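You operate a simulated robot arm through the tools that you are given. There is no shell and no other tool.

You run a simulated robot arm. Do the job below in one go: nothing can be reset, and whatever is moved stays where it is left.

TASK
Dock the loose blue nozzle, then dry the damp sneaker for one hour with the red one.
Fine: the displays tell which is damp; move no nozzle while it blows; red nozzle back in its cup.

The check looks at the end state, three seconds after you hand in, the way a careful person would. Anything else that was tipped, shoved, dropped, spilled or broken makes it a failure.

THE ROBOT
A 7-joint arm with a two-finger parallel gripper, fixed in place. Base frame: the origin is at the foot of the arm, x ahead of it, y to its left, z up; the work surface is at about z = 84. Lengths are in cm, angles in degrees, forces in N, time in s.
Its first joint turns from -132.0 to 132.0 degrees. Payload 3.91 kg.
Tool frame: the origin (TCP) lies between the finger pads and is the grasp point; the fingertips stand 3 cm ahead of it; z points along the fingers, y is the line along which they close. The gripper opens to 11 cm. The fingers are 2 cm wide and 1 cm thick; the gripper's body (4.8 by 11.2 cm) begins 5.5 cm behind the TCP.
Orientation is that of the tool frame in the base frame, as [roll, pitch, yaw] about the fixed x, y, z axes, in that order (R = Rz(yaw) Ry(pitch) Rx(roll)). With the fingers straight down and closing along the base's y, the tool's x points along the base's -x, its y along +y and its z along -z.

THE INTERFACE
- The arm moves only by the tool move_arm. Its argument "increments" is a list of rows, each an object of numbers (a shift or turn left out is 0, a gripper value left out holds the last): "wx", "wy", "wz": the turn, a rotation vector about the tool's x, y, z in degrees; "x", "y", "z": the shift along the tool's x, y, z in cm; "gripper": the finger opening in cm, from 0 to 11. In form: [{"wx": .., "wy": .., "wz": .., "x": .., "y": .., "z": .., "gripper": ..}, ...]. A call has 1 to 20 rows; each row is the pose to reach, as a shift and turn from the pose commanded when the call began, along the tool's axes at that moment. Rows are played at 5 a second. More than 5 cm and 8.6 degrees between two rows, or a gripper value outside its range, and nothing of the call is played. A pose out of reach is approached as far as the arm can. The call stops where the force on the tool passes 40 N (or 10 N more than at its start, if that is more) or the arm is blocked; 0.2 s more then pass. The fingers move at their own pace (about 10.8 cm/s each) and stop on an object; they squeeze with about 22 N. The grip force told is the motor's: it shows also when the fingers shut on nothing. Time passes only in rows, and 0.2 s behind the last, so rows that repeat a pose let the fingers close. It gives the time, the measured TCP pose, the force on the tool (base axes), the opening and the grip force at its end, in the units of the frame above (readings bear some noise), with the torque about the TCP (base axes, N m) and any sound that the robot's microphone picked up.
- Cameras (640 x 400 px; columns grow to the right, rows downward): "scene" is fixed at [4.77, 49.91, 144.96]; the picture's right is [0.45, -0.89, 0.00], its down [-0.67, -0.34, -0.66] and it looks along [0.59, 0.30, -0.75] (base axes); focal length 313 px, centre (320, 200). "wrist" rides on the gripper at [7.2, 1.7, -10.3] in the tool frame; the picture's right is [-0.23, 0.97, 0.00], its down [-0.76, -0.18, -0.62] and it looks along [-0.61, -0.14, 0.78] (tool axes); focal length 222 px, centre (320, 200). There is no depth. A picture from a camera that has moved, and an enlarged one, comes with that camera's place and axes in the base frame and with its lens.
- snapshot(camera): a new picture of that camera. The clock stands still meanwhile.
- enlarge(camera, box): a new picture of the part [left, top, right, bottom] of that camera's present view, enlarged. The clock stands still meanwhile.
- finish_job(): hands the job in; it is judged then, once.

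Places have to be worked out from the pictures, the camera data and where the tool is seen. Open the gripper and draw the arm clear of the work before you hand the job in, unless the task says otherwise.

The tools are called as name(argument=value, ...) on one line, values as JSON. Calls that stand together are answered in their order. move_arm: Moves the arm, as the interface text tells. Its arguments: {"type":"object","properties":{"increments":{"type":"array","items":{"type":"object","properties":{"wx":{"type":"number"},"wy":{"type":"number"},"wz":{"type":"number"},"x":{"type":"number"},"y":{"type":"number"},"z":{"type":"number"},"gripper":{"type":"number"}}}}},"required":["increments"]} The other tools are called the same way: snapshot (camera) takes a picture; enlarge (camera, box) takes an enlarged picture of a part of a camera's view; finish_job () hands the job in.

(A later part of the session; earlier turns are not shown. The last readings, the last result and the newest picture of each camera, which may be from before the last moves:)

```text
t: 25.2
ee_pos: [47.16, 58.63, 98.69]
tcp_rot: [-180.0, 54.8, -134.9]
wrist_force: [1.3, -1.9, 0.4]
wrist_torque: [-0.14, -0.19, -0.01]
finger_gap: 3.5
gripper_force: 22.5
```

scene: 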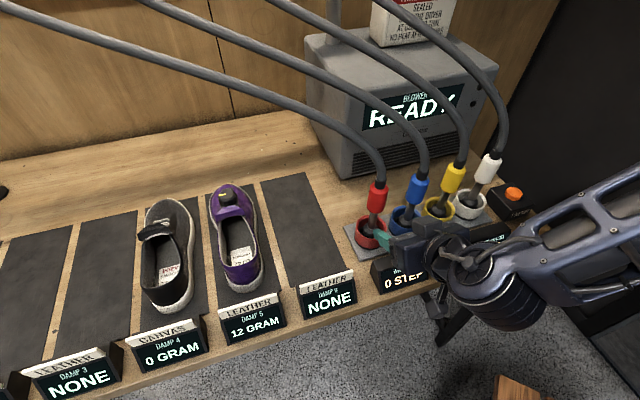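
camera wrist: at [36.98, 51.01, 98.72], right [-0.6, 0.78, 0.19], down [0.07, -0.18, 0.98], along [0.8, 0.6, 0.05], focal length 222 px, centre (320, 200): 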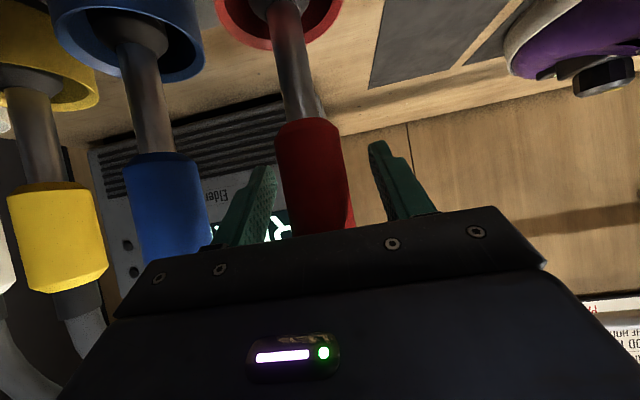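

Red is gripped. I lift it 15 cm straight up out of its cup.

move_arm(increments=[{"x": -1.23, "z": -0.86}, {"x": -3.7, "z": -2.6}, {"x": -6.15, "z": -4.3}, {"x": -9.2, "z": -6.45}, {"x": -12.29, "z": -8.61}, {"x": -12.29, "z": -8.61}])

snapshot(camera="scene")

```text
t: 26.6
ee_pos: [47.25, 58.71, 113.77]
tcp_rot: [-180.0, 55.0, -135.1]
wrist_force: [-0.2, 0.5, -2.3]
wrist_torque: [0.04, -0.01, 0.01]
finger_gap: 3.49
gripper_force: 22.4
```

```text
taken
```

scene: 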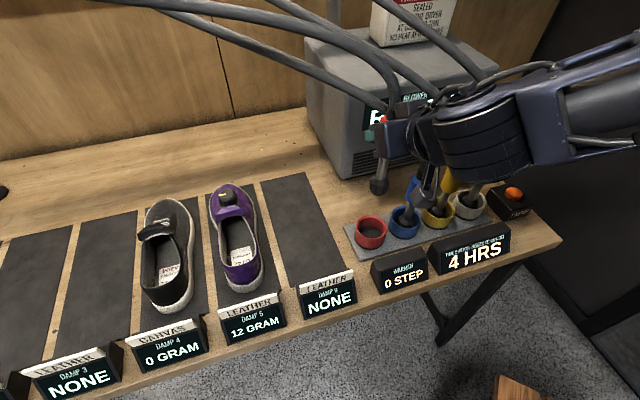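

Red is clear of the cup. I carry it left to above the purple shoe's opening, which I put at about (28.6, 81).

move_arm(increments=[{"y": 4.13, "x": -0.2, "z": 0.3}, {"y": 8.26, "x": -0.4, "z": 0.6}, {"y": 12.4, "x": -0.6, "z": 0.9}, {"y": 16.5, "x": -0.85, "z": 1.2}, {"y": 20.6, "x": -1.1, "z": 1.5}, {"y": 24.8, "x": -1.3, "z": 1.8}, {"y": 28.9, "x": -1.49, "z": 2.13}, {"y": 28.9, "x": -1.49, "z": 2.13}])

snapshot(camera="scene")

enlarge(camera="scene", box=[180, 140, 340, 300])

snapshot(camera="wrist")

```text
t: 28.4
ee_pos: [28.54, 81.01, 113.9]
tcp_rot: [179.9, 55.0, -135.0]
wrist_force: [0.2, -0.4, -2.0]
wrist_torque: [-0.02, 0.03, 0.02]
finger_gap: 3.53
gripper_force: 21.9
```

```text
taken
```

scene: 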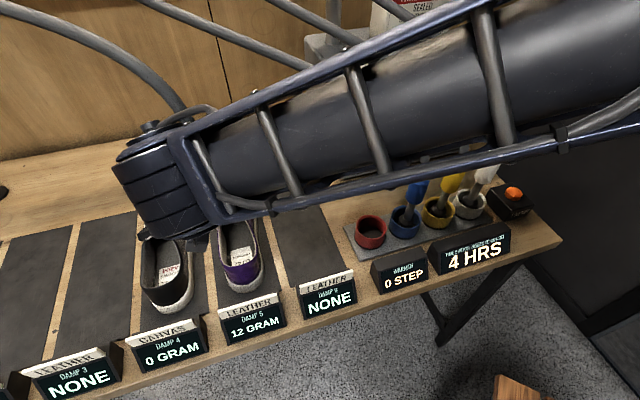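

```text
2.50 times, centred on (260, 220) of scene
camera zoom: at [4.77, 49.91, 144.96], right [0.45, -0.89, 0.0], down [-0.67, -0.34, -0.66], along [0.59, 0.3, -0.75], focal length 783 px, centre (470, 150)
```

zoom: 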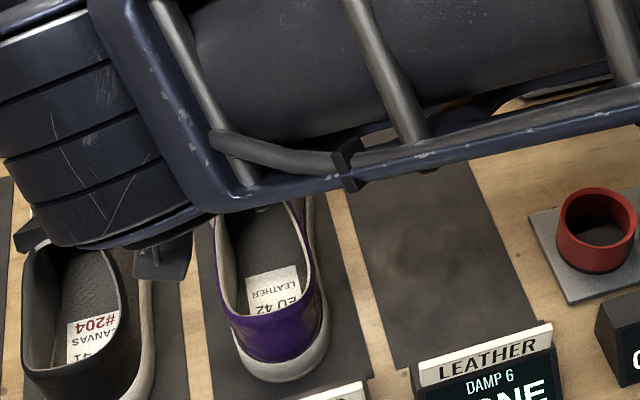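

```text
taken
camera wrist: at [18.31, 73.26, 113.85], right [-0.6, 0.78, 0.19], down [0.07, -0.18, 0.98], along [0.8, 0.6, 0.05], focal length 222 px, centre (320, 200)
```

wrist: 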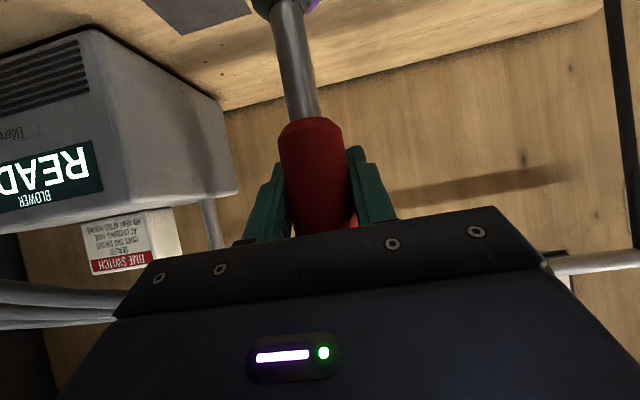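

The arm hides the shoe now, but the visible rim still gives the opening's middle at sideways 36.9–37 and outward 78, under the nozzle. I lower by 11 cm, watching force.

move_arm(increments=[{"x": 1.64, "z": 1.15}, {"x": 3.28, "z": 2.3}, {"x": 4.91, "z": 3.44}, {"x": 6.14, "z": 4.3}, {"x": 7.37, "z": 5.17}, {"x": 8.19, "z": 5.74}, {"x": 9.01, "z": 6.31}, {"x": 9.01, "z": 6.31}])

snapshot(camera="wrist")

enlarge(camera="scene", box=[140, 200, 300, 320])

```text
t: 30.2
ee_pos: [28.7, 80.96, 102.77]
tcp_rot: [179.9, 55.0, -135.0]
wrist_force: [0.5, -0.4, -3.3]
wrist_torque: [-0.03, 0.0, 0.03]
finger_gap: 3.52
gripper_force: 22.3
```

```text
taken
camera wrist: at [18.35, 73.27, 102.79], right [-0.6, 0.78, 0.19], down [0.07, -0.18, 0.98], along [0.8, 0.6, 0.05], focal length 222 px, centre (320, 200)
```

wrist: 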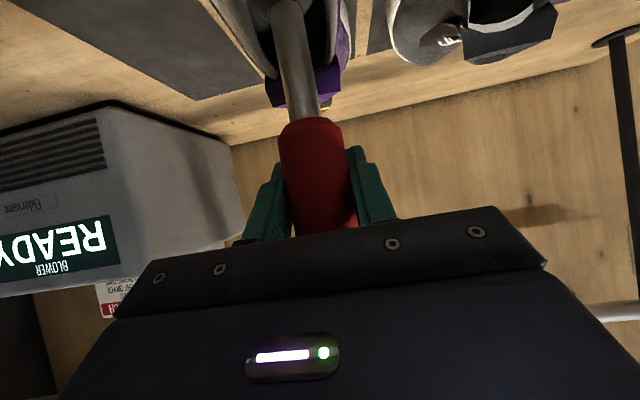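

```text
3.33 times, centred on (220, 260) of scene
camera zoom: at [4.77, 49.91, 144.96], right [0.45, -0.89, 0.0], down [-0.67, -0.34, -0.66], along [0.59, 0.3, -0.75], focal length 1045 px, centre (653, 0)
```

zoom: 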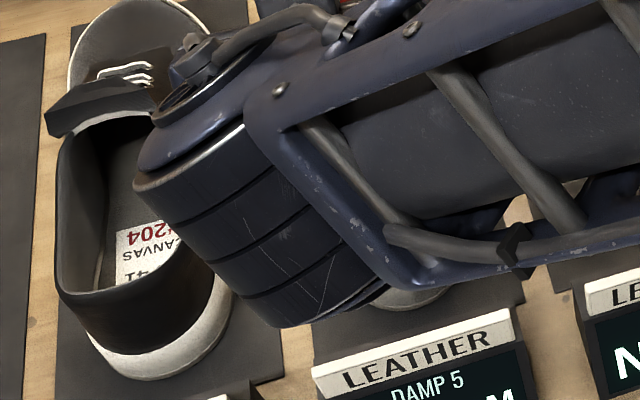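

The nozzle goes down between the shoe's sides. I zoom on the wrist view to verify before the last few centimetres.

enlarge(camera="wrist", box=[200, 0, 400, 125])

```text
3.20 times, centred on (300, 62) of wrist
camera zoom: at [18.35, 73.27, 102.79], right [-0.6, 0.78, 0.19], down [0.07, -0.18, 0.98], along [0.8, 0.6, 0.05], focal length 711 px, centre (384, 640)
```

zoom: 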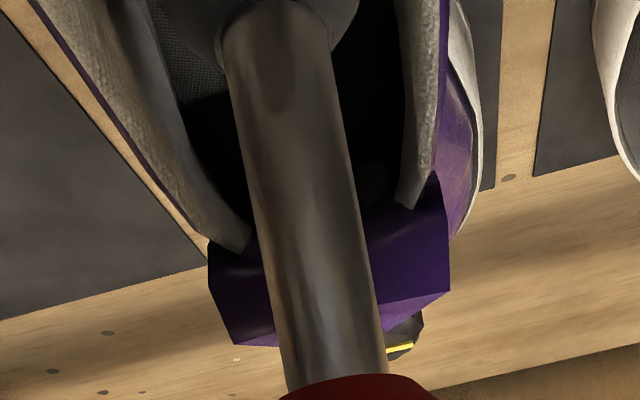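

The tip is well centred inside the shoe's opening. I lower slowly until it touches the insole.

move_arm(increments=[{"x": 0.41, "z": 0.29}, {"x": 0.82, "z": 0.57}, {"x": 1.23, "z": 0.86}, {"x": 1.43, "z": 1.0}, {"x": 1.43, "z": 1.0}])

```text
t: 31.4
ee_pos: [28.61, 81.07, 101.16]
tcp_rot: [-180.0, 55.0, -134.9]
wrist_force: [-0.6, -0.3, -2.4]
wrist_torque: [-0.02, 0.01, -0.02]
finger_gap: 3.5
gripper_force: 22.1
```

No contact yet; I continue down in small steps.

move_arm(increments=[{"x": 0.16, "z": 0.11}, {"x": 0.33, "z": 0.23}, {"x": 0.49, "z": 0.34}, {"x": 0.65, "z": 0.46}, {"x": 0.65, "z": 0.46}])

```text
t: 32.6
ee_pos: [28.69, 80.9, 100.19]
tcp_rot: [180.0, 55.0, -135.1]
wrist_force: [-0.4, 0.0, -2.2]
wrist_torque: [-0.01, 0.02, 0.01]
finger_gap: 3.52
gripper_force: 21.8
```

move_arm(increments=[{"x": 0.16, "z": 0.11}, {"x": 0.33, "z": 0.23}, {"x": 0.33, "z": 0.23}])

```text
t: 33.4
ee_pos: [28.61, 80.99, 99.85]
tcp_rot: [180.0, 55.0, -135.0]
wrist_force: [0.0, 0.3, -2.0]
wrist_torque: [-0.01, -0.02, 0.03]
finger_gap: 3.51
gripper_force: 21.7
```

Still only the nozzle's weight is felt; I go down another 0.4 cm.

move_arm(increments=[{"x": 0.16, "z": 0.11}, {"x": 0.33, "z": 0.23}, {"x": 0.33, "z": 0.23}])

```text
t: 34.2
ee_pos: [28.5, 80.98, 99.66]
tcp_rot: [179.9, 55.2, -135.1]
wrist_force: [-1.0, -0.7, 14.8]
wrist_torque: [-0.12, 0.02, 0.0]
finger_gap: 3.5
gripper_force: 21.8
```

Contact with the insole (15 N). I ease up slightly and open the fingers.

move_arm(increments=[{"x": -0.14, "z": -0.1}, {"x": -0.14, "z": -0.1, "gripper": 4.5}, {"x": -0.14, "z": -0.1, "gripper": 6}, {"x": -0.14, "z": -0.1, "gripper": 6.5}, {"x": -0.14, "z": -0.1, "gripper": 6.5}])

snapshot(camera="wrist")

snapshot(camera="scene")

```text
t: 35.4
ee_pos: [28.69, 81.04, 99.63]
tcp_rot: [-179.9, 55.0, -135.0]
wrist_force: [0.3, 0.4, -0.5]
wrist_torque: [0.02, -0.01, -0.03]
finger_gap: 6.48
gripper_force: 0.0
```

```text
taken
camera wrist: at [18.38, 73.27, 99.58], right [-0.6, 0.78, 0.19], down [0.07, -0.18, 0.98], along [0.8, 0.6, 0.05], focal length 222 px, centre (320, 200)
```

wrist: 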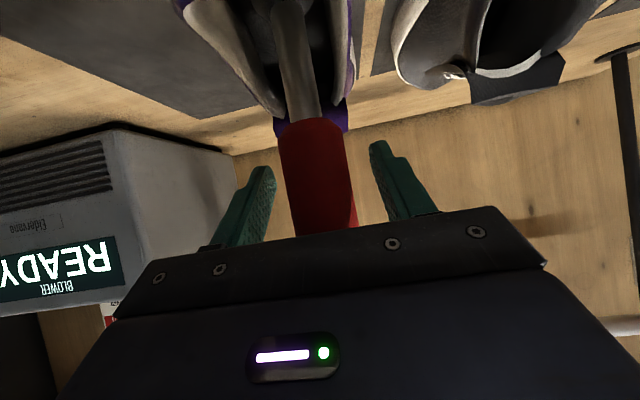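

```text
taken
```

scene: 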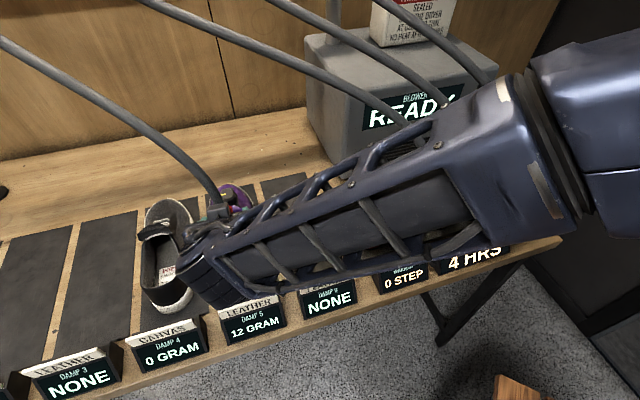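

The nozzle stands by itself in the shoe. I draw straight back 12 cm and then rise.

move_arm(increments=[{"x": 1.15, "z": -1.64}, {"x": 2.3, "z": -3.28}, {"x": 3.44, "z": -4.9}, {"x": 4.6, "z": -6.55}, {"x": 5.74, "z": -8.19}, {"x": 6.9, "z": -9.83}, {"x": 4, "z": -12.2}, {"x": 0.5, "z": -14.8}, {"x": -2.9, "z": -17.2}, {"x": -5.4, "z": -18.44}, {"x": -5.4, "z": -18.44}])

snapshot(camera="scene")

snapshot(camera="wrist")

```text
t: 37.8
ee_pos: [20.12, 72.46, 114.84]
tcp_rot: [-180.0, 54.9, -135.0]
wrist_force: [0.7, -0.1, 0.9]
wrist_torque: [0.0, 0.02, 0.0]
finger_gap: 6.51
gripper_force: 0.0
```

```text
taken
```

scene: 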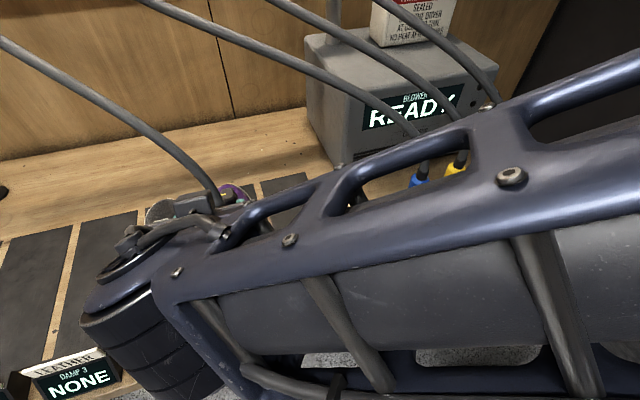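

```text
taken
camera wrist: at [9.89, 64.69, 114.72], right [-0.6, 0.78, 0.19], down [0.07, -0.18, 0.98], along [0.8, 0.6, 0.05], focal length 222 px, centre (320, 200)
```

wrist: 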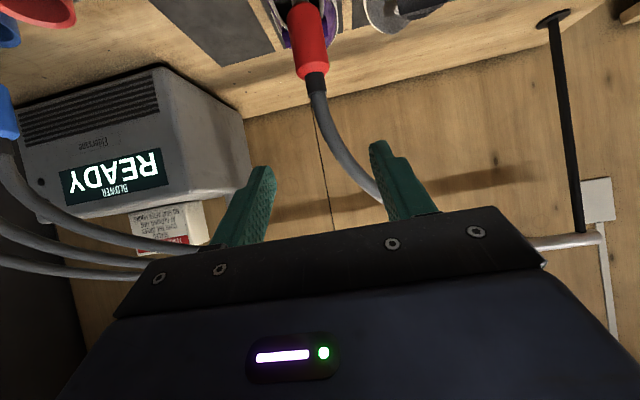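

Red stands in the purple shoe, with the blower still READY. I swing the arm right, well in front of and above the nozzles, toward the button.

move_arm(increments=[{"x": -1.6, "z": -2.3, "y": -1, "gripper": 3}, {"x": -3.2, "z": -4.7, "y": -3, "gripper": 0}, {"x": -4.83, "z": -7.05, "y": -6, "gripper": 0}, {"x": -4.83, "z": -7.05, "y": -10.6}, {"x": -4.83, "z": -7.05, "y": -15.2}, {"x": -4.83, "z": -7.05, "y": -19.8}, {"x": -4.83, "z": -7.05, "y": -24.4}, {"x": -4.83, "z": -7.05, "y": -29}, {"x": -4.83, "z": -7.05, "y": -33.6}, {"x": -4.83, "z": -7.05, "y": -38.2}, {"x": -4.83, "z": -7.05, "y": -42.8}, {"x": -4.83, "z": -7.05, "y": -47.4}, {"x": -4.83, "z": -7.05, "y": -52}, {"x": -4.83, "z": -7.05, "y": -56.6}, {"x": -4.83, "z": -7.05, "y": -61.2}, {"x": -4.83, "z": -7.05, "y": -64.5}, {"x": -4.83, "z": -7.05, "y": -64.5}])

snapshot(camera="scene")

snapshot(camera="wrist")

```text
t: 41.6
ee_pos: [67.9, 16.87, 122.71]
tcp_rot: [179.9, 55.0, -143.8]
wrist_force: [0.0, 0.2, -0.7]
wrist_torque: [0.0, 0.0, 0.02]
finger_gap: 0.01
gripper_force: 21.9
stopped in row 17: the arm was blocked; the commanded pose is now the measured one
```

```text
taken
```

scene: 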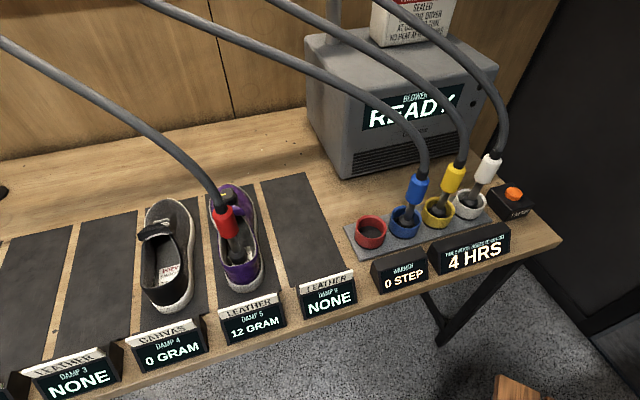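

```text
taken
camera wrist: at [56.73, 10.8, 122.69], right [-0.47, 0.86, 0.19], down [0.05, -0.19, 0.98], along [0.88, 0.47, 0.05], focal length 222 px, centre (320, 200)
```

wrist: 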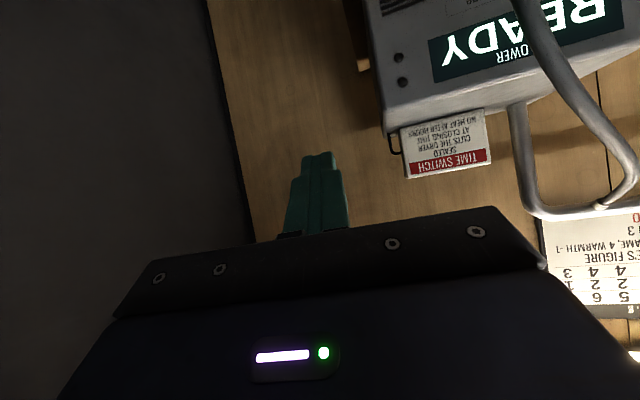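

The wrist joint hit its limit at that heading (no contact); the scene shows red standing in the purple shoe and everything else in place. I turn the heading back toward radial and tip the tool down to 65°.

move_arm(increments=[{"wx": 4.9, "wz": 3.4}, {"wx": 9.8, "wz": 6.9}, {"wx": 13.1, "wz": 9.2}, {"wx": 13.1, "wz": 9.2}])

enlarge(camera="scene", box=[180, 150, 300, 300])

enlarge(camera="scene", box=[430, 130, 570, 260])

```text
t: 42.8
ee_pos: [36.5, 46.85, 123.16]
tcp_rot: [178.6, 55.3, -117.7]
wrist_force: [-1.2, 1.1, 0.2]
wrist_torque: [-0.01, -0.05, -0.06]
finger_gap: 0.01
gripper_force: 21.6
out of reach, approached as far as the arm can: row 3
stopped in row 4: the arm was blocked; the commanded pose is now the measured one
```

```text
2.67 times, centred on (240, 225) of scene
camera zoom: at [4.77, 49.91, 144.96], right [0.45, -0.89, 0.0], down [-0.67, -0.34, -0.66], along [0.59, 0.3, -0.75], focal length 836 px, centre (533, 133)
```

zoom: 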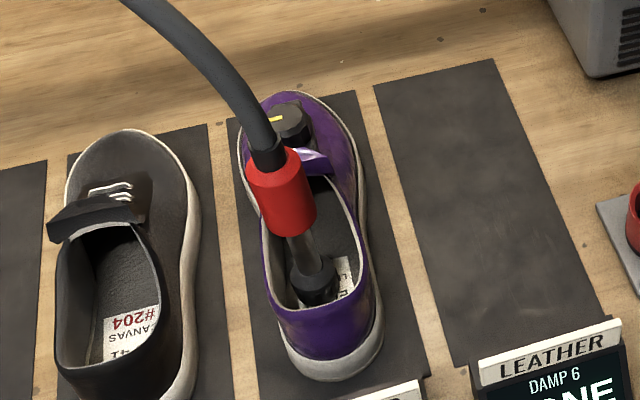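

```text
3.08 times, centred on (500, 195) of scene
camera zoom: at [4.77, 49.91, 144.96], right [0.45, -0.89, 0.0], down [-0.67, -0.34, -0.66], along [0.59, 0.3, -0.75], focal length 964 px, centre (-234, 215)
```

zoom: 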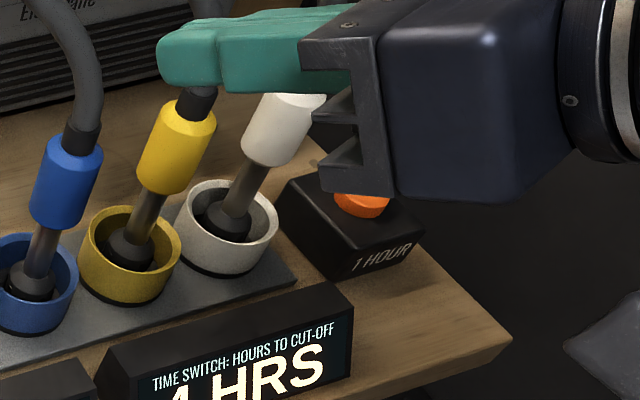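

Something unexpected: the arm's solution slid to (36.5, 46.9) at z 123; nothing was touched and the display pictures are unchanged. I'll return to the tool-down posture used at the start, which is safe for the button; first tip the tool down here.

move_arm(increments=[{"wy": 8}, {"wy": 16}, {"wy": 24}, {"wy": 32}, {"wy": 40}, {"wy": 48}, {"wy": 55}, {"wy": 55}])

snapshot(camera="scene")

snapshot(camera="wrist")

```text
t: 44.6
ee_pos: [36.37, 47.03, 123.11]
tcp_rot: [179.3, 0.3, -116.6]
wrist_force: [0.1, 0.7, 0.5]
wrist_torque: [-0.02, 0.02, 0.0]
finger_gap: 0.02
gripper_force: 21.8
```

```text
taken
```

scene: 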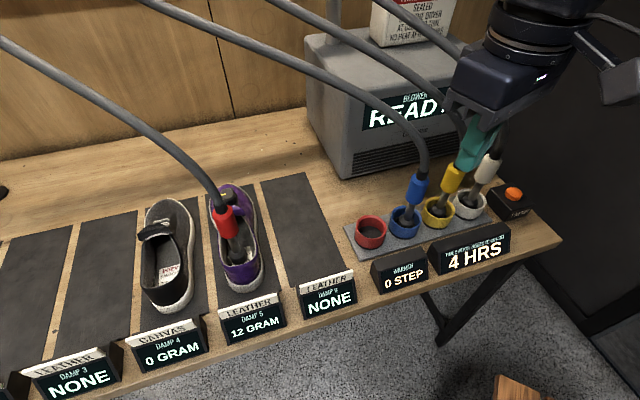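

```text
taken
camera wrist: at [31.69, 41.11, 133.47], right [-0.77, 0.64, 0.02], down [0.51, 0.59, 0.62], along [0.39, 0.49, -0.78], focal length 222 px, centre (320, 200)
```

wrist: 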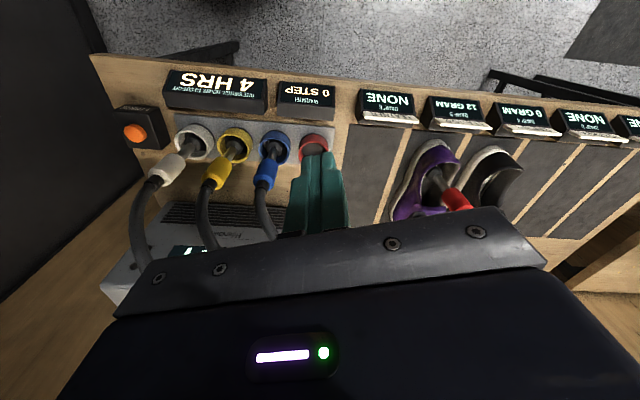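

Clear overview and everything is in place. I rotate the tool back to its starting heading.

move_arm(increments=[{"wz": 8}, {"wz": 16}, {"wz": 24}, {"wz": 32}, {"wz": 40}, {"wz": 48}, {"wz": 56}, {"wz": 63.4}, {"wz": 63.4}])

enlarge(camera="scene", box=[430, 150, 570, 250])

```text
t: 46.6
ee_pos: [36.39, 46.88, 123.21]
tcp_rot: [179.2, -0.6, -179.9]
wrist_force: [0.2, -0.2, -0.1]
wrist_torque: [0.0, -0.04, -0.01]
finger_gap: 0.0
gripper_force: 22.4
```

```text
4.00 times, centred on (500, 200) of scene
camera zoom: at [4.77, 49.91, 144.96], right [0.45, -0.89, 0.0], down [-0.67, -0.34, -0.66], along [0.59, 0.3, -0.75], focal length 1254 px, centre (-400, 200)
```

zoom: 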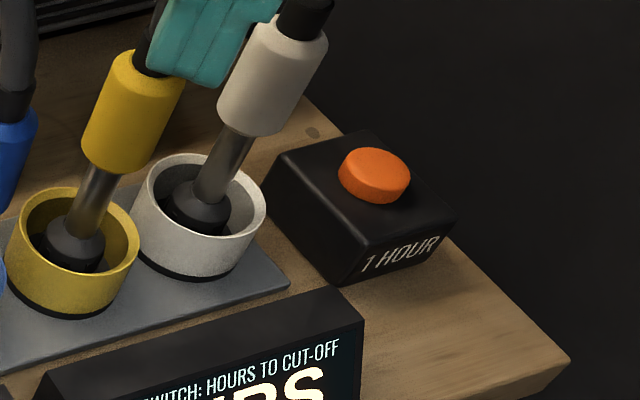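

Triangulating gives the button top at (70.6, 31.7, 90.5). With fingers closed I go around the front side to above the button, at a safe height.

move_arm(increments=[{"x": -2.27, "y": -3.65}, {"x": -4.54, "y": -7.3}, {"x": -6.8, "y": -10.95}, {"x": -9.07, "y": -14.6}, {"x": -11.3, "y": -18.25}, {"x": -13.6, "y": -21.9}, {"x": -17.7, "y": -20.6}, {"x": -21.8, "y": -19.2}, {"x": -26, "y": -17.9}, {"x": -30.1, "y": -16.5}, {"x": -34.2, "y": -15.2}, {"x": -34.2, "y": -15.2, "z": 4}, {"x": -34.2, "y": -15.2, "z": 8}, {"x": -34.2, "y": -15.2, "z": 12}, {"x": -34.2, "y": -15.2, "z": 16}, {"x": -34.2, "y": -15.2, "z": 18}, {"x": -34.2, "y": -15.2, "z": 18}])

enlarge(camera="scene", box=[400, 100, 600, 250])

snapshot(camera="wrist")

```text
t: 50.2
ee_pos: [70.42, 32.0, 104.72]
tcp_rot: [179.4, -0.6, -179.9]
wrist_force: [-0.7, 0.8, 0.1]
wrist_torque: [-0.03, -0.04, -0.01]
finger_gap: 0.01
gripper_force: 21.5
```

```text
2.67 times, centred on (500, 175) of scene
camera zoom: at [4.77, 49.91, 144.96], right [0.45, -0.89, 0.0], down [-0.67, -0.34, -0.66], along [0.59, 0.3, -0.75], focal length 836 px, centre (-160, 267)
```

zoom: 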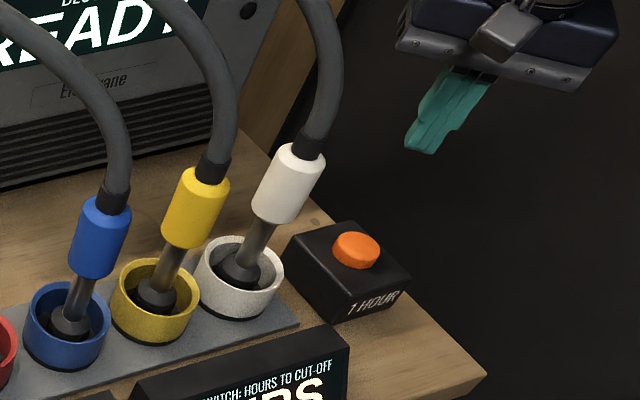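

```text
taken
camera wrist: at [63.18, 33.53, 115.08], right [0.23, 0.97, 0.01], down [0.77, -0.18, 0.61], along [0.6, -0.13, -0.79], focal length 222 px, centre (320, 200)
```

wrist: 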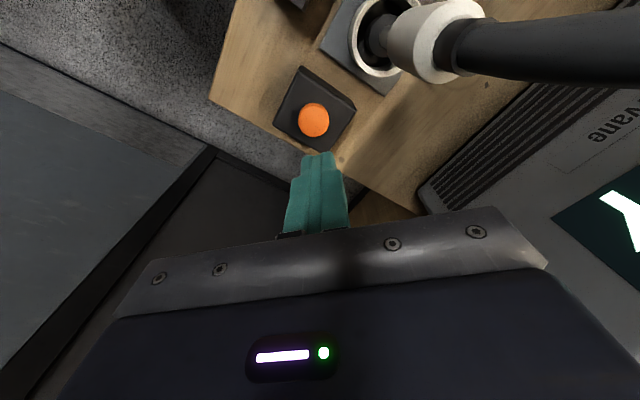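

The fingertip is above the button (estimates agree to 0.4 cm). I shift slightly and lower to about 1.5 cm above it.

move_arm(increments=[{"x": -0.3, "y": -0.4, "z": 2}, {"x": -0.3, "y": -0.4, "z": 4.5}, {"x": -0.3, "y": -0.4, "z": 7}, {"x": -0.3, "y": -0.4, "z": 9}, {"x": -0.3, "y": -0.4, "z": 9.7}, {"x": -0.3, "y": -0.4, "z": 9.7}])

enlarge(camera="scene", box=[400, 100, 600, 250])

enlarge(camera="wrist", box=[220, 50, 420, 200])

```text
t: 51.6
ee_pos: [70.59, 31.64, 94.93]
tcp_rot: [179.3, -0.6, -180.0]
wrist_force: [-0.6, -1.0, -0.8]
wrist_torque: [-0.03, 0.01, 0.02]
finger_gap: 0.02
gripper_force: 22.0
```

```text
2.67 times, centred on (500, 175) of scene
camera zoom: at [4.77, 49.91, 144.96], right [0.45, -0.89, 0.0], down [-0.67, -0.34, -0.66], along [0.59, 0.3, -0.75], focal length 836 px, centre (-160, 267)
```

zoom: 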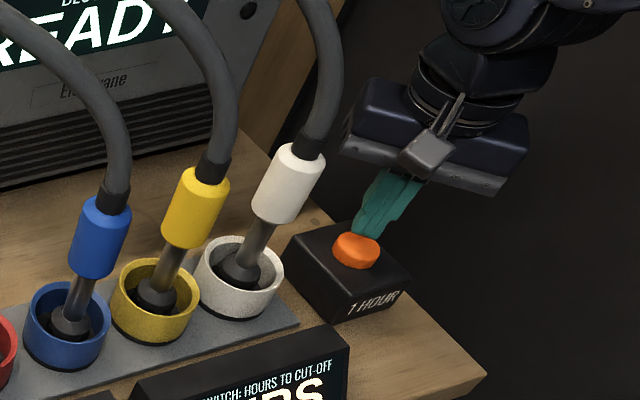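

```text
2.67 times, centred on (320, 125) of wrist
camera zoom: at [63.37, 33.27, 105.38], right [0.23, 0.97, 0.01], down [0.77, -0.18, 0.61], along [0.6, -0.13, -0.79], focal length 592 px, centre (320, 400)
```

zoom: 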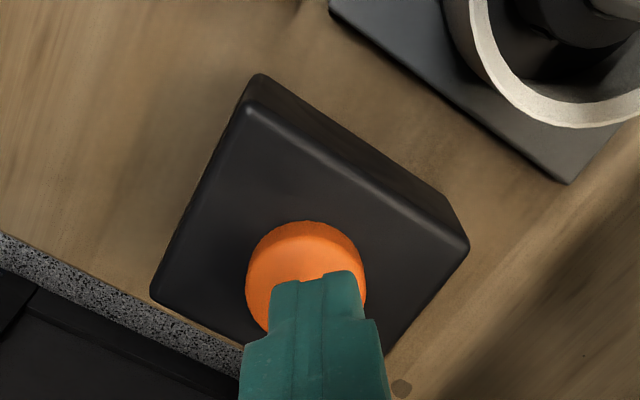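

The tip is about 1.4 cm above the button and well centred. I creep down.

move_arm(increments=[{"y": -0.2, "z": 0.4}, {"y": -0.2, "z": 0.8}, {"y": -0.2, "z": 1.1}, {"y": -0.2, "z": 1.1}])

```text
t: 52.6
ee_pos: [70.58, 31.47, 93.97]
tcp_rot: [179.3, -0.6, -179.9]
wrist_force: [0.2, 0.7, -0.6]
wrist_torque: [0.01, 0.0, -0.02]
finger_gap: 0.0
gripper_force: 21.3
```

move_arm(increments=[{"z": 0.2}, {"z": 0.4}, {"z": 0.5}])

```text
t: 53.4
ee_pos: [70.52, 31.45, 93.38]
tcp_rot: [179.3, -0.6, 180.0]
wrist_force: [0.3, -0.6, -0.4]
wrist_torque: [0.0, -0.02, 0.01]
finger_gap: 0.0
gripper_force: 21.7
```

No contact yet at tip height about 90.4; another 0.4 cm.

move_arm(increments=[{"z": 0.2}, {"z": 0.4}, {"z": 0.4}])

enlarge(camera="scene", box=[360, 70, 560, 280])

```text
t: 54.2
ee_pos: [70.55, 31.5, 92.88]
tcp_rot: [179.2, -0.6, 180.0]
wrist_force: [0.6, -0.5, 0.5]
wrist_torque: [0.01, -0.05, -0.01]
finger_gap: 0.01
gripper_force: 22.3
```

```text
1.90 times, centred on (460, 175) of scene
camera zoom: at [4.77, 49.91, 144.96], right [0.45, -0.89, 0.0], down [-0.67, -0.34, -0.66], along [0.59, 0.3, -0.75], focal length 597 px, centre (53, 248)
```

zoom: 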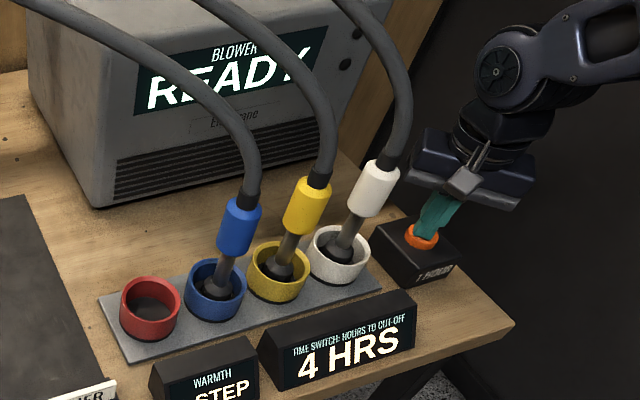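

Still no contact and the blower reads READY; I press on in small steps.

move_arm(increments=[{"z": 0.15}, {"z": 0.3}, {"z": 0.3}])

enlarge(camera="scene", box=[360, 70, 560, 280])

```text
t: 55.0
ee_pos: [70.56, 31.54, 92.65]
tcp_rot: [179.3, -0.6, -179.9]
wrist_force: [0.2, -0.1, 2.4]
wrist_torque: [0.04, -0.05, 0.04]
finger_gap: 0.03
gripper_force: 21.8
heard: click
```

```text
1.90 times, centred on (460, 175) of scene
camera zoom: at [4.77, 49.91, 144.96], right [0.45, -0.89, 0.0], down [-0.67, -0.34, -0.66], along [0.59, 0.3, -0.75], focal length 597 px, centre (53, 248)
```

zoom: 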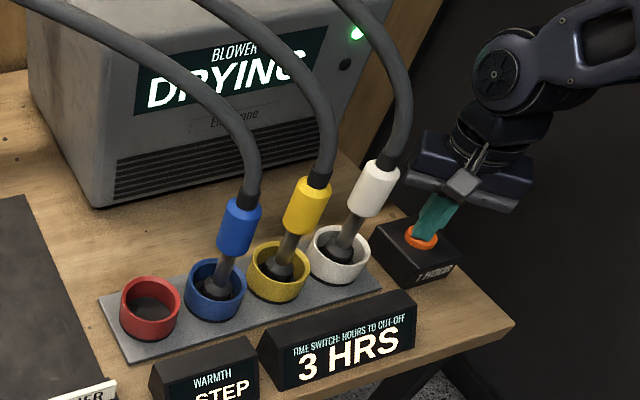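

A click was heard; the blower reads DRYING and the time switch went to 3 HRS. I lift straight off the button at once and wait without touching any nozzle.

move_arm(increments=[{"z": -2}, {"z": -5}, {"z": -9}, {"z": -13}, {"z": -17}, {"z": -20}, {"z": -20}, {"z": -20}, {"z": -20}, {"z": -20}])

snapshot(camera="scene")

```text
t: 57.2
ee_pos: [70.93, 31.2, 112.71]
tcp_rot: [179.3, -0.6, -180.0]
wrist_force: [0.2, 0.8, -0.2]
wrist_torque: [0.01, 0.02, -0.01]
finger_gap: 0.0
gripper_force: 22.1
```

```text
taken
```

scene: 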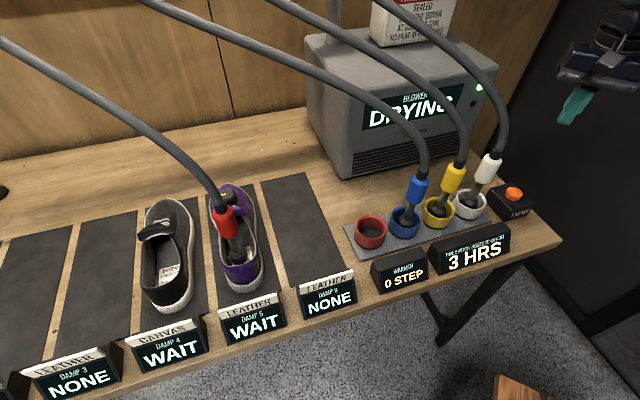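

Drying is running (displays show WAIT). I move the arm slowly away at height, around the front, and keep waiting.

move_arm(increments=[{"z": -3}, {"z": -6}, {"z": -6, "x": 4, "y": -1.2}, {"z": -6, "x": 8, "y": -2.4}, {"z": -6, "x": 12, "y": -3.6}, {"z": -6, "x": 16, "y": -4.8}, {"z": -6, "x": 20, "y": -6}, {"z": -6, "x": 20, "y": -6}, {"z": -6, "x": 20, "y": -6}, {"z": -6, "x": 20, "y": -6}, {"z": -6, "x": 20, "y": -6}, {"z": -6, "x": 20, "y": -6}, {"z": -6, "x": 20, "y": -6}, {"z": -6, "x": 20, "y": -6}, {"z": -6, "x": 20, "y": -6}])

snapshot(camera="scene")

```text
t: 60.4
ee_pos: [50.98, 25.24, 118.82]
tcp_rot: [179.3, -0.7, -179.9]
wrist_force: [0.6, 0.3, 1.0]
wrist_torque: [0.01, 0.02, 0.03]
finger_gap: 0.0
gripper_force: 21.8
```

```text
taken
```

scene: 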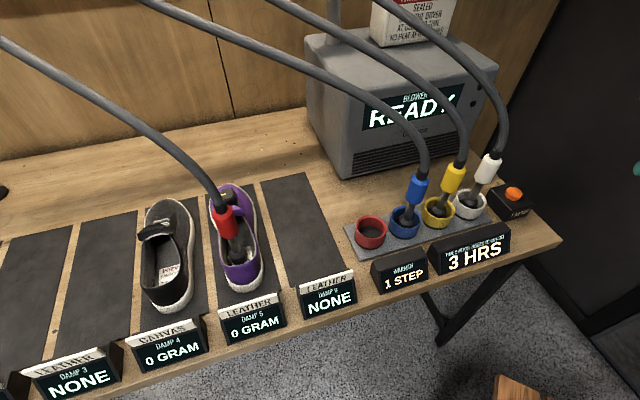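

The hour is over: damp 5 shows 0 GRAM, blower READY, warmth 1. Now I return for red: back to the bench-facing heading with open fingers.

move_arm(increments=[{"x": 2.2, "y": 2.7, "wz": -7.5, "gripper": 7}, {"x": 4.4, "y": 5.5, "wz": -15, "gripper": 7}, {"x": 6.6, "y": 8.2, "wz": -22.5}, {"x": 8.8, "y": 11, "wz": -30}, {"x": 11, "y": 13.8, "wz": -37.5}, {"x": 13, "y": 16.5, "wz": -45}, {"x": 13, "y": 16.5, "wz": -45}])

```text
t: 62.0
ee_pos: [37.73, 41.63, 119.13]
tcp_rot: [179.2, 0.1, -134.9]
wrist_force: [-0.3, -0.7, -0.1]
wrist_torque: [0.02, 0.0, 0.03]
finger_gap: 7.01
gripper_force: 0.0
```

I level a small roll error, then tilt to the 35° dip and move in front of the purple shoe.

move_arm(increments=[{"wx": 0.8}, {"wx": 0.8}])

move_arm(increments=[{"x": -1, "y": 3.8, "z": 0.5, "wy": -6.9}, {"x": -2.1, "y": 7.6, "z": 1, "wy": -13.8}, {"x": -3.1, "y": 11.4, "z": 1.5, "wy": -20.6}, {"x": -4.2, "y": 15.2, "z": 2, "wy": -27.5}, {"x": -5.2, "y": 19, "z": 2.5, "wy": -34.4}, {"x": -6.3, "y": 22.8, "z": 3, "wy": -41.3}, {"x": -7.3, "y": 26.6, "z": 3.5, "wy": -48.1}, {"x": -8.4, "y": 30.4, "z": 4, "wy": -55}, {"x": -9.4, "y": 34.3, "z": 4.3, "wy": -55}, {"x": -9.4, "y": 34.3, "z": 4.3, "wy": -55}])

snapshot(camera="wrist")

```text
t: 62.6
ee_pos: [37.75, 41.54, 119.08]
tcp_rot: [179.8, 0.1, -135.1]
wrist_force: [-1.1, -0.8, 1.0]
wrist_torque: [-0.01, 0.02, -0.01]
finger_gap: 6.99
gripper_force: 0.1
```

```text
t: 64.8
ee_pos: [20.24, 72.64, 114.97]
tcp_rot: [179.7, 55.1, -135.1]
wrist_force: [0.2, 0.3, 0.2]
wrist_torque: [0.0, -0.02, 0.0]
finger_gap: 7.01
gripper_force: 0.1
```

```text
taken
camera wrist: at [10.0, 64.89, 114.87], right [-0.6, 0.78, 0.19], down [0.07, -0.18, 0.98], along [0.8, 0.6, 0.05], focal length 222 px, centre (320, 200)
```

wrist: 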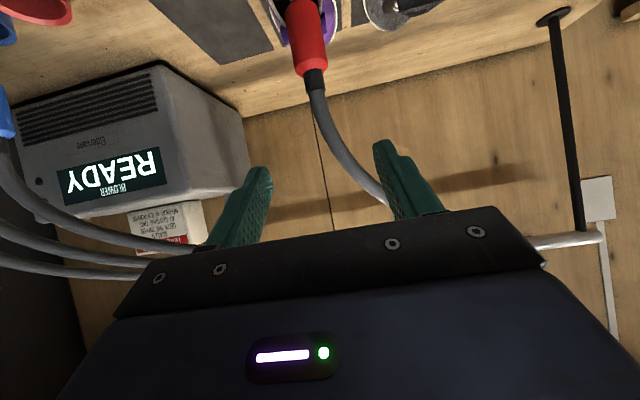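

This is the same spot as after the release. I reverse that path: down first, stopping about 6 cm short of the nozzle to check.

move_arm(increments=[{"x": 3, "z": 2.1, "gripper": 6.5}, {"x": 6, "z": 4.2}, {"x": 9, "z": 6.3}, {"x": 12, "z": 8.4}, {"x": 12.5, "z": 8.78}, {"x": 11, "z": 11}, {"x": 9.2, "z": 13.6}, {"x": 9.2, "z": 13.6}])

snapshot(camera="wrist")

```text
t: 66.6
ee_pos: [24.36, 76.62, 99.53]
tcp_rot: [179.8, 55.1, -135.1]
wrist_force: [-0.3, -0.3, 0.7]
wrist_torque: [-0.04, 0.01, 0.01]
finger_gap: 6.52
gripper_force: 0.0
```

```text
taken
camera wrist: at [14.2, 69.06, 99.5], right [-0.6, 0.78, 0.19], down [0.07, -0.18, 0.98], along [0.8, 0.6, 0.05], focal length 222 px, centre (320, 200)
```

wrist: 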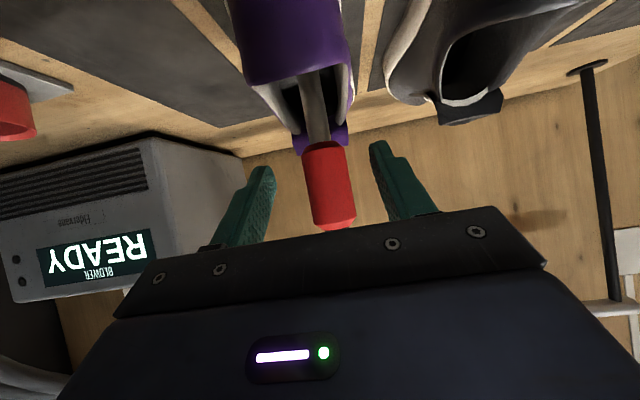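

Red is centred between the fingers. I advance the remaining 6 cm and close.

move_arm(increments=[{"x": -1.2, "z": 1.7}, {"x": -2.4, "z": 3.4}, {"x": -3.53, "z": 5.04}, {"x": -3.53, "z": 5.04}, {"x": -3.53, "z": 5.04, "gripper": 2}, {"x": -3.53, "z": 5.04, "gripper": 2}, {"x": -3.53, "z": 5.04, "gripper": 2}, {"x": -3.53, "z": 5.04, "gripper": 2}])

snapshot(camera="wrist")

```text
t: 68.4
ee_pos: [28.6, 81.11, 99.58]
tcp_rot: [179.8, 55.1, -135.2]
wrist_force: [0.2, 0.7, 2.3]
wrist_torque: [0.04, -0.09, 0.02]
finger_gap: 3.5
gripper_force: 22.3
```

```text
taken
camera wrist: at [18.52, 73.43, 99.5], right [-0.6, 0.78, 0.19], down [0.07, -0.18, 0.98], along [0.8, 0.6, 0.05], focal length 222 px, centre (320, 200)
```

wrist: 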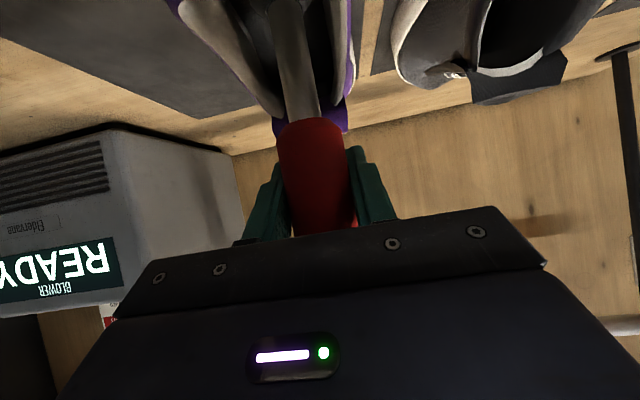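

Red is gripped again. I lift it straight up 15 cm out of the shoe.

move_arm(increments=[{"x": -0.82, "z": -0.57}, {"x": -2.46, "z": -1.72}, {"x": -4.1, "z": -2.87}, {"x": -6.15, "z": -4.3}, {"x": -9.2, "z": -6.45}, {"x": -12.29, "z": -8.61}, {"x": -12.29, "z": -8.61}])

snapshot(camera="scene")

enlarge(camera="scene", box=[330, 180, 430, 270])

```text
t: 70.0
ee_pos: [28.75, 81.09, 114.47]
tcp_rot: [179.8, 55.1, -135.1]
wrist_force: [0.7, 0.3, -2.3]
wrist_torque: [0.01, 0.02, -0.01]
finger_gap: 3.5
gripper_force: 22.0
```

```text
taken
```

scene: 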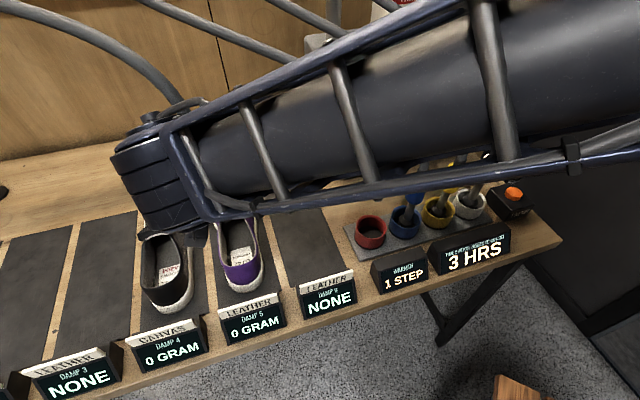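

```text
4.44 times, centred on (380, 225) of scene
camera zoom: at [4.77, 49.91, 144.96], right [0.45, -0.89, 0.0], down [-0.67, -0.34, -0.66], along [0.59, 0.3, -0.75], focal length 1393 px, centre (53, 89)
```

zoom: 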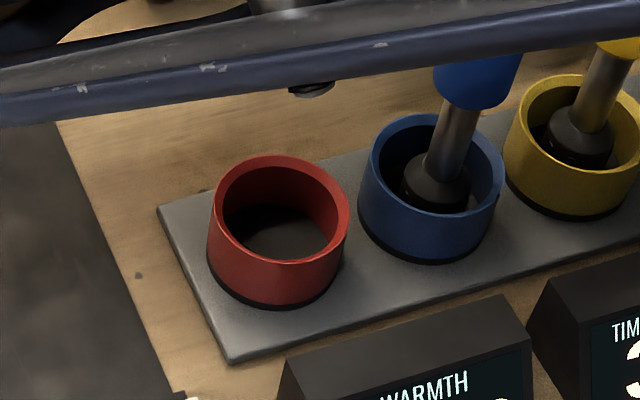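

The shoe shows 0 GRAM and red hangs freely. I carry it back above the red cup at about (47.1, 58.6).

move_arm(increments=[{"y": -4.13, "x": 0.2, "z": -0.3}, {"y": -8.26, "x": 0.4, "z": -0.7}, {"y": -12.4, "x": 0.7, "z": -1}, {"y": -16.5, "x": 0.95, "z": -1.4}, {"y": -20.6, "x": 1.2, "z": -1.7}, {"y": -24.8, "x": 1.4, "z": -2}, {"y": -28.9, "x": 1.66, "z": -2.38}, {"y": -28.9, "x": 1.66, "z": -2.38}, {"y": -28.9, "x": 1.66, "z": -2.38}])

snapshot(camera="scene")

enlarge(camera="scene", box=[310, 130, 470, 270])

```text
t: 72.0
ee_pos: [47.01, 58.52, 114.45]
tcp_rot: [179.8, 55.1, -135.0]
wrist_force: [-0.9, -0.4, -2.1]
wrist_torque: [0.04, 0.0, 0.0]
finger_gap: 3.48
gripper_force: 21.9
```

```text
taken
```

scene: 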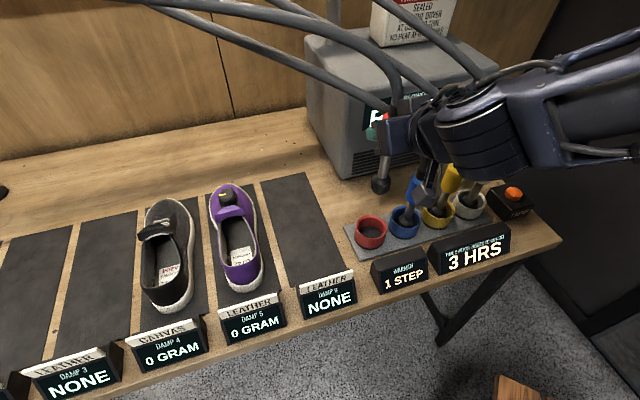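

```text
2.86 times, centred on (390, 200) of scene
camera zoom: at [4.77, 49.91, 144.96], right [0.45, -0.89, 0.0], down [-0.67, -0.34, -0.66], along [0.59, 0.3, -0.75], focal length 895 px, centre (120, 200)
```

zoom: 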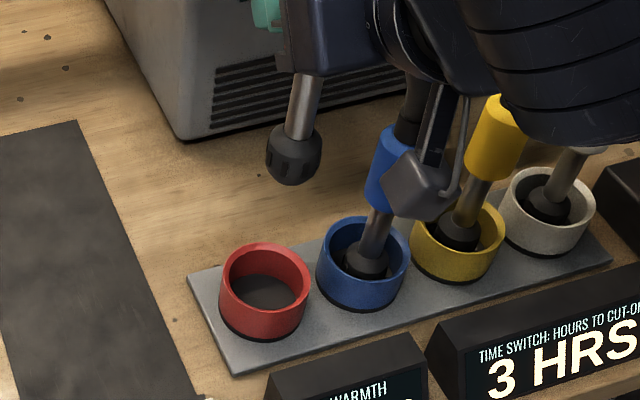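

The shoe hasn't moved, and red's tip is above its cup within about 0.4 cm. I nudge 0.3 cm outward and lower 14 cm.

move_arm(increments=[{"x": 1.47, "z": 1.4}, {"x": 3.9, "z": 3.12}, {"x": 6.4, "z": 4.84}, {"x": 8.8, "z": 6.56}, {"x": 10.1, "z": 7.4}, {"x": 10.7, "z": 7.85}, {"x": 11.3, "z": 8.29}, {"x": 11.3, "z": 8.29}])

enlarge(camera="scene", box=[310, 150, 470, 270])

snapshot(camera="wrist")

```text
t: 73.8
ee_pos: [47.25, 58.82, 100.54]
tcp_rot: [179.8, 55.1, -135.1]
wrist_force: [-0.6, -0.4, -2.1]
wrist_torque: [-0.01, -0.01, 0.01]
finger_gap: 3.51
gripper_force: 21.9
```

```text
3.33 times, centred on (390, 210) of scene
camera zoom: at [4.77, 49.91, 144.96], right [0.45, -0.89, 0.0], down [-0.67, -0.34, -0.66], along [0.59, 0.3, -0.75], focal length 1045 px, centre (87, 167)
```

zoom: 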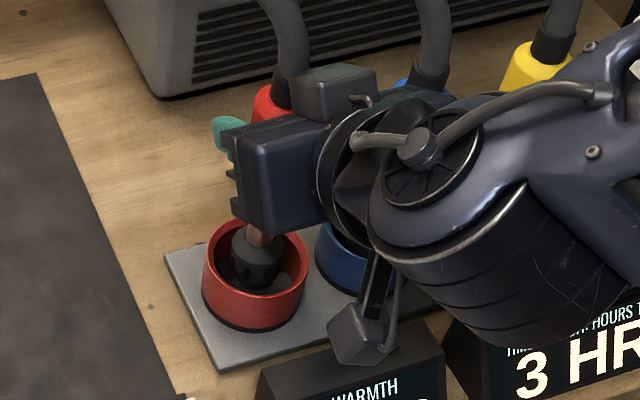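

```text
taken
camera wrist: at [37.11, 51.1, 100.48], right [-0.6, 0.78, 0.19], down [0.07, -0.18, 0.98], along [0.8, 0.6, 0.05], focal length 222 px, centre (320, 200)
```

wrist: 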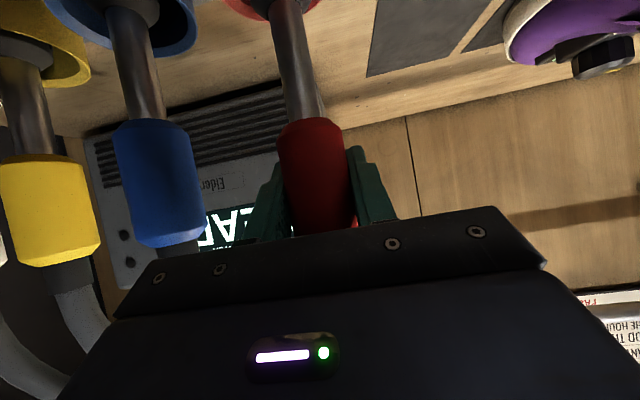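

The tip is inside the red cup. I lower slowly to its floor.

move_arm(increments=[{"x": 0.33, "z": 0.23}, {"x": 0.65, "z": 0.46}, {"x": 0.98, "z": 0.69}, {"x": 0.98, "z": 0.69}])

```text
t: 74.8
ee_pos: [47.24, 58.77, 99.32]
tcp_rot: [179.8, 55.2, -135.1]
wrist_force: [-0.3, 1.3, -1.5]
wrist_torque: [-0.01, -0.02, -0.01]
finger_gap: 3.5
gripper_force: 21.9
```

move_arm(increments=[{"x": 0.16, "z": 0.11}, {"x": 0.33, "z": 0.23}, {"x": 0.49, "z": 0.34}, {"x": 0.49, "z": 0.34}])

```text
t: 75.8
ee_pos: [47.24, 58.92, 98.57]
tcp_rot: [179.8, 55.1, -135.0]
wrist_force: [0.1, -0.2, -2.1]
wrist_torque: [0.03, 0.02, -0.01]
finger_gap: 3.48
gripper_force: 22.3
```

No contact yet; I continue in 0.15 cm steps.

move_arm(increments=[{"x": 0.12, "z": 0.09}, {"x": 0.25, "z": 0.17}, {"x": 0.25, "z": 0.17}])

enlarge(camera="scene", box=[310, 150, 470, 270])

```text
t: 76.6
ee_pos: [47.35, 58.75, 98.66]
tcp_rot: [179.8, 55.3, -135.1]
wrist_force: [0.3, 0.8, 30.3]
wrist_torque: [-0.03, 0.04, -0.01]
finger_gap: 3.51
gripper_force: 22.5
```

```text
3.33 times, centred on (390, 210) of scene
camera zoom: at [4.77, 49.91, 144.96], right [0.45, -0.89, 0.0], down [-0.67, -0.34, -0.66], along [0.59, 0.3, -0.75], focal length 1045 px, centre (87, 167)
```

zoom: 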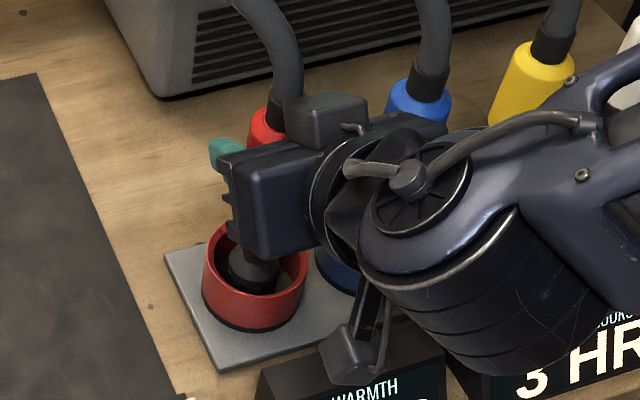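

Red rests on the floor of its cup (30 N). I ease up 0.25 cm and open the fingers to 6.2 cm.

move_arm(increments=[{"x": -0.2, "z": -0.14}, {"x": -0.2, "z": -0.14}, {"x": -0.2, "z": -0.14, "gripper": 4.5}, {"x": -0.2, "z": -0.14, "gripper": 6.2}, {"x": -0.2, "z": -0.14, "gripper": 6.2}, {"x": -0.2, "z": -0.14, "gripper": 6.2}])

snapshot(camera="wrist")

```text
t: 78.0
ee_pos: [47.27, 58.97, 98.74]
tcp_rot: [179.9, 55.1, -135.1]
wrist_force: [-0.9, 0.0, -0.1]
wrist_torque: [0.04, 0.0, 0.02]
finger_gap: 6.2
gripper_force: 0.1
```

```text
taken
camera wrist: at [37.11, 51.12, 98.62], right [-0.6, 0.78, 0.19], down [0.07, -0.18, 0.98], along [0.8, 0.6, 0.05], focal length 222 px, centre (320, 200)
```

wrist: 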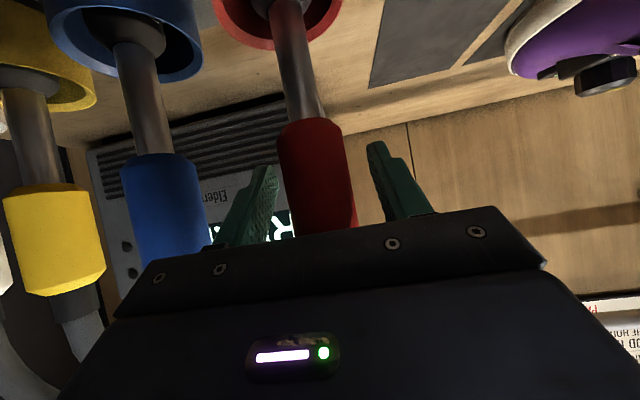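

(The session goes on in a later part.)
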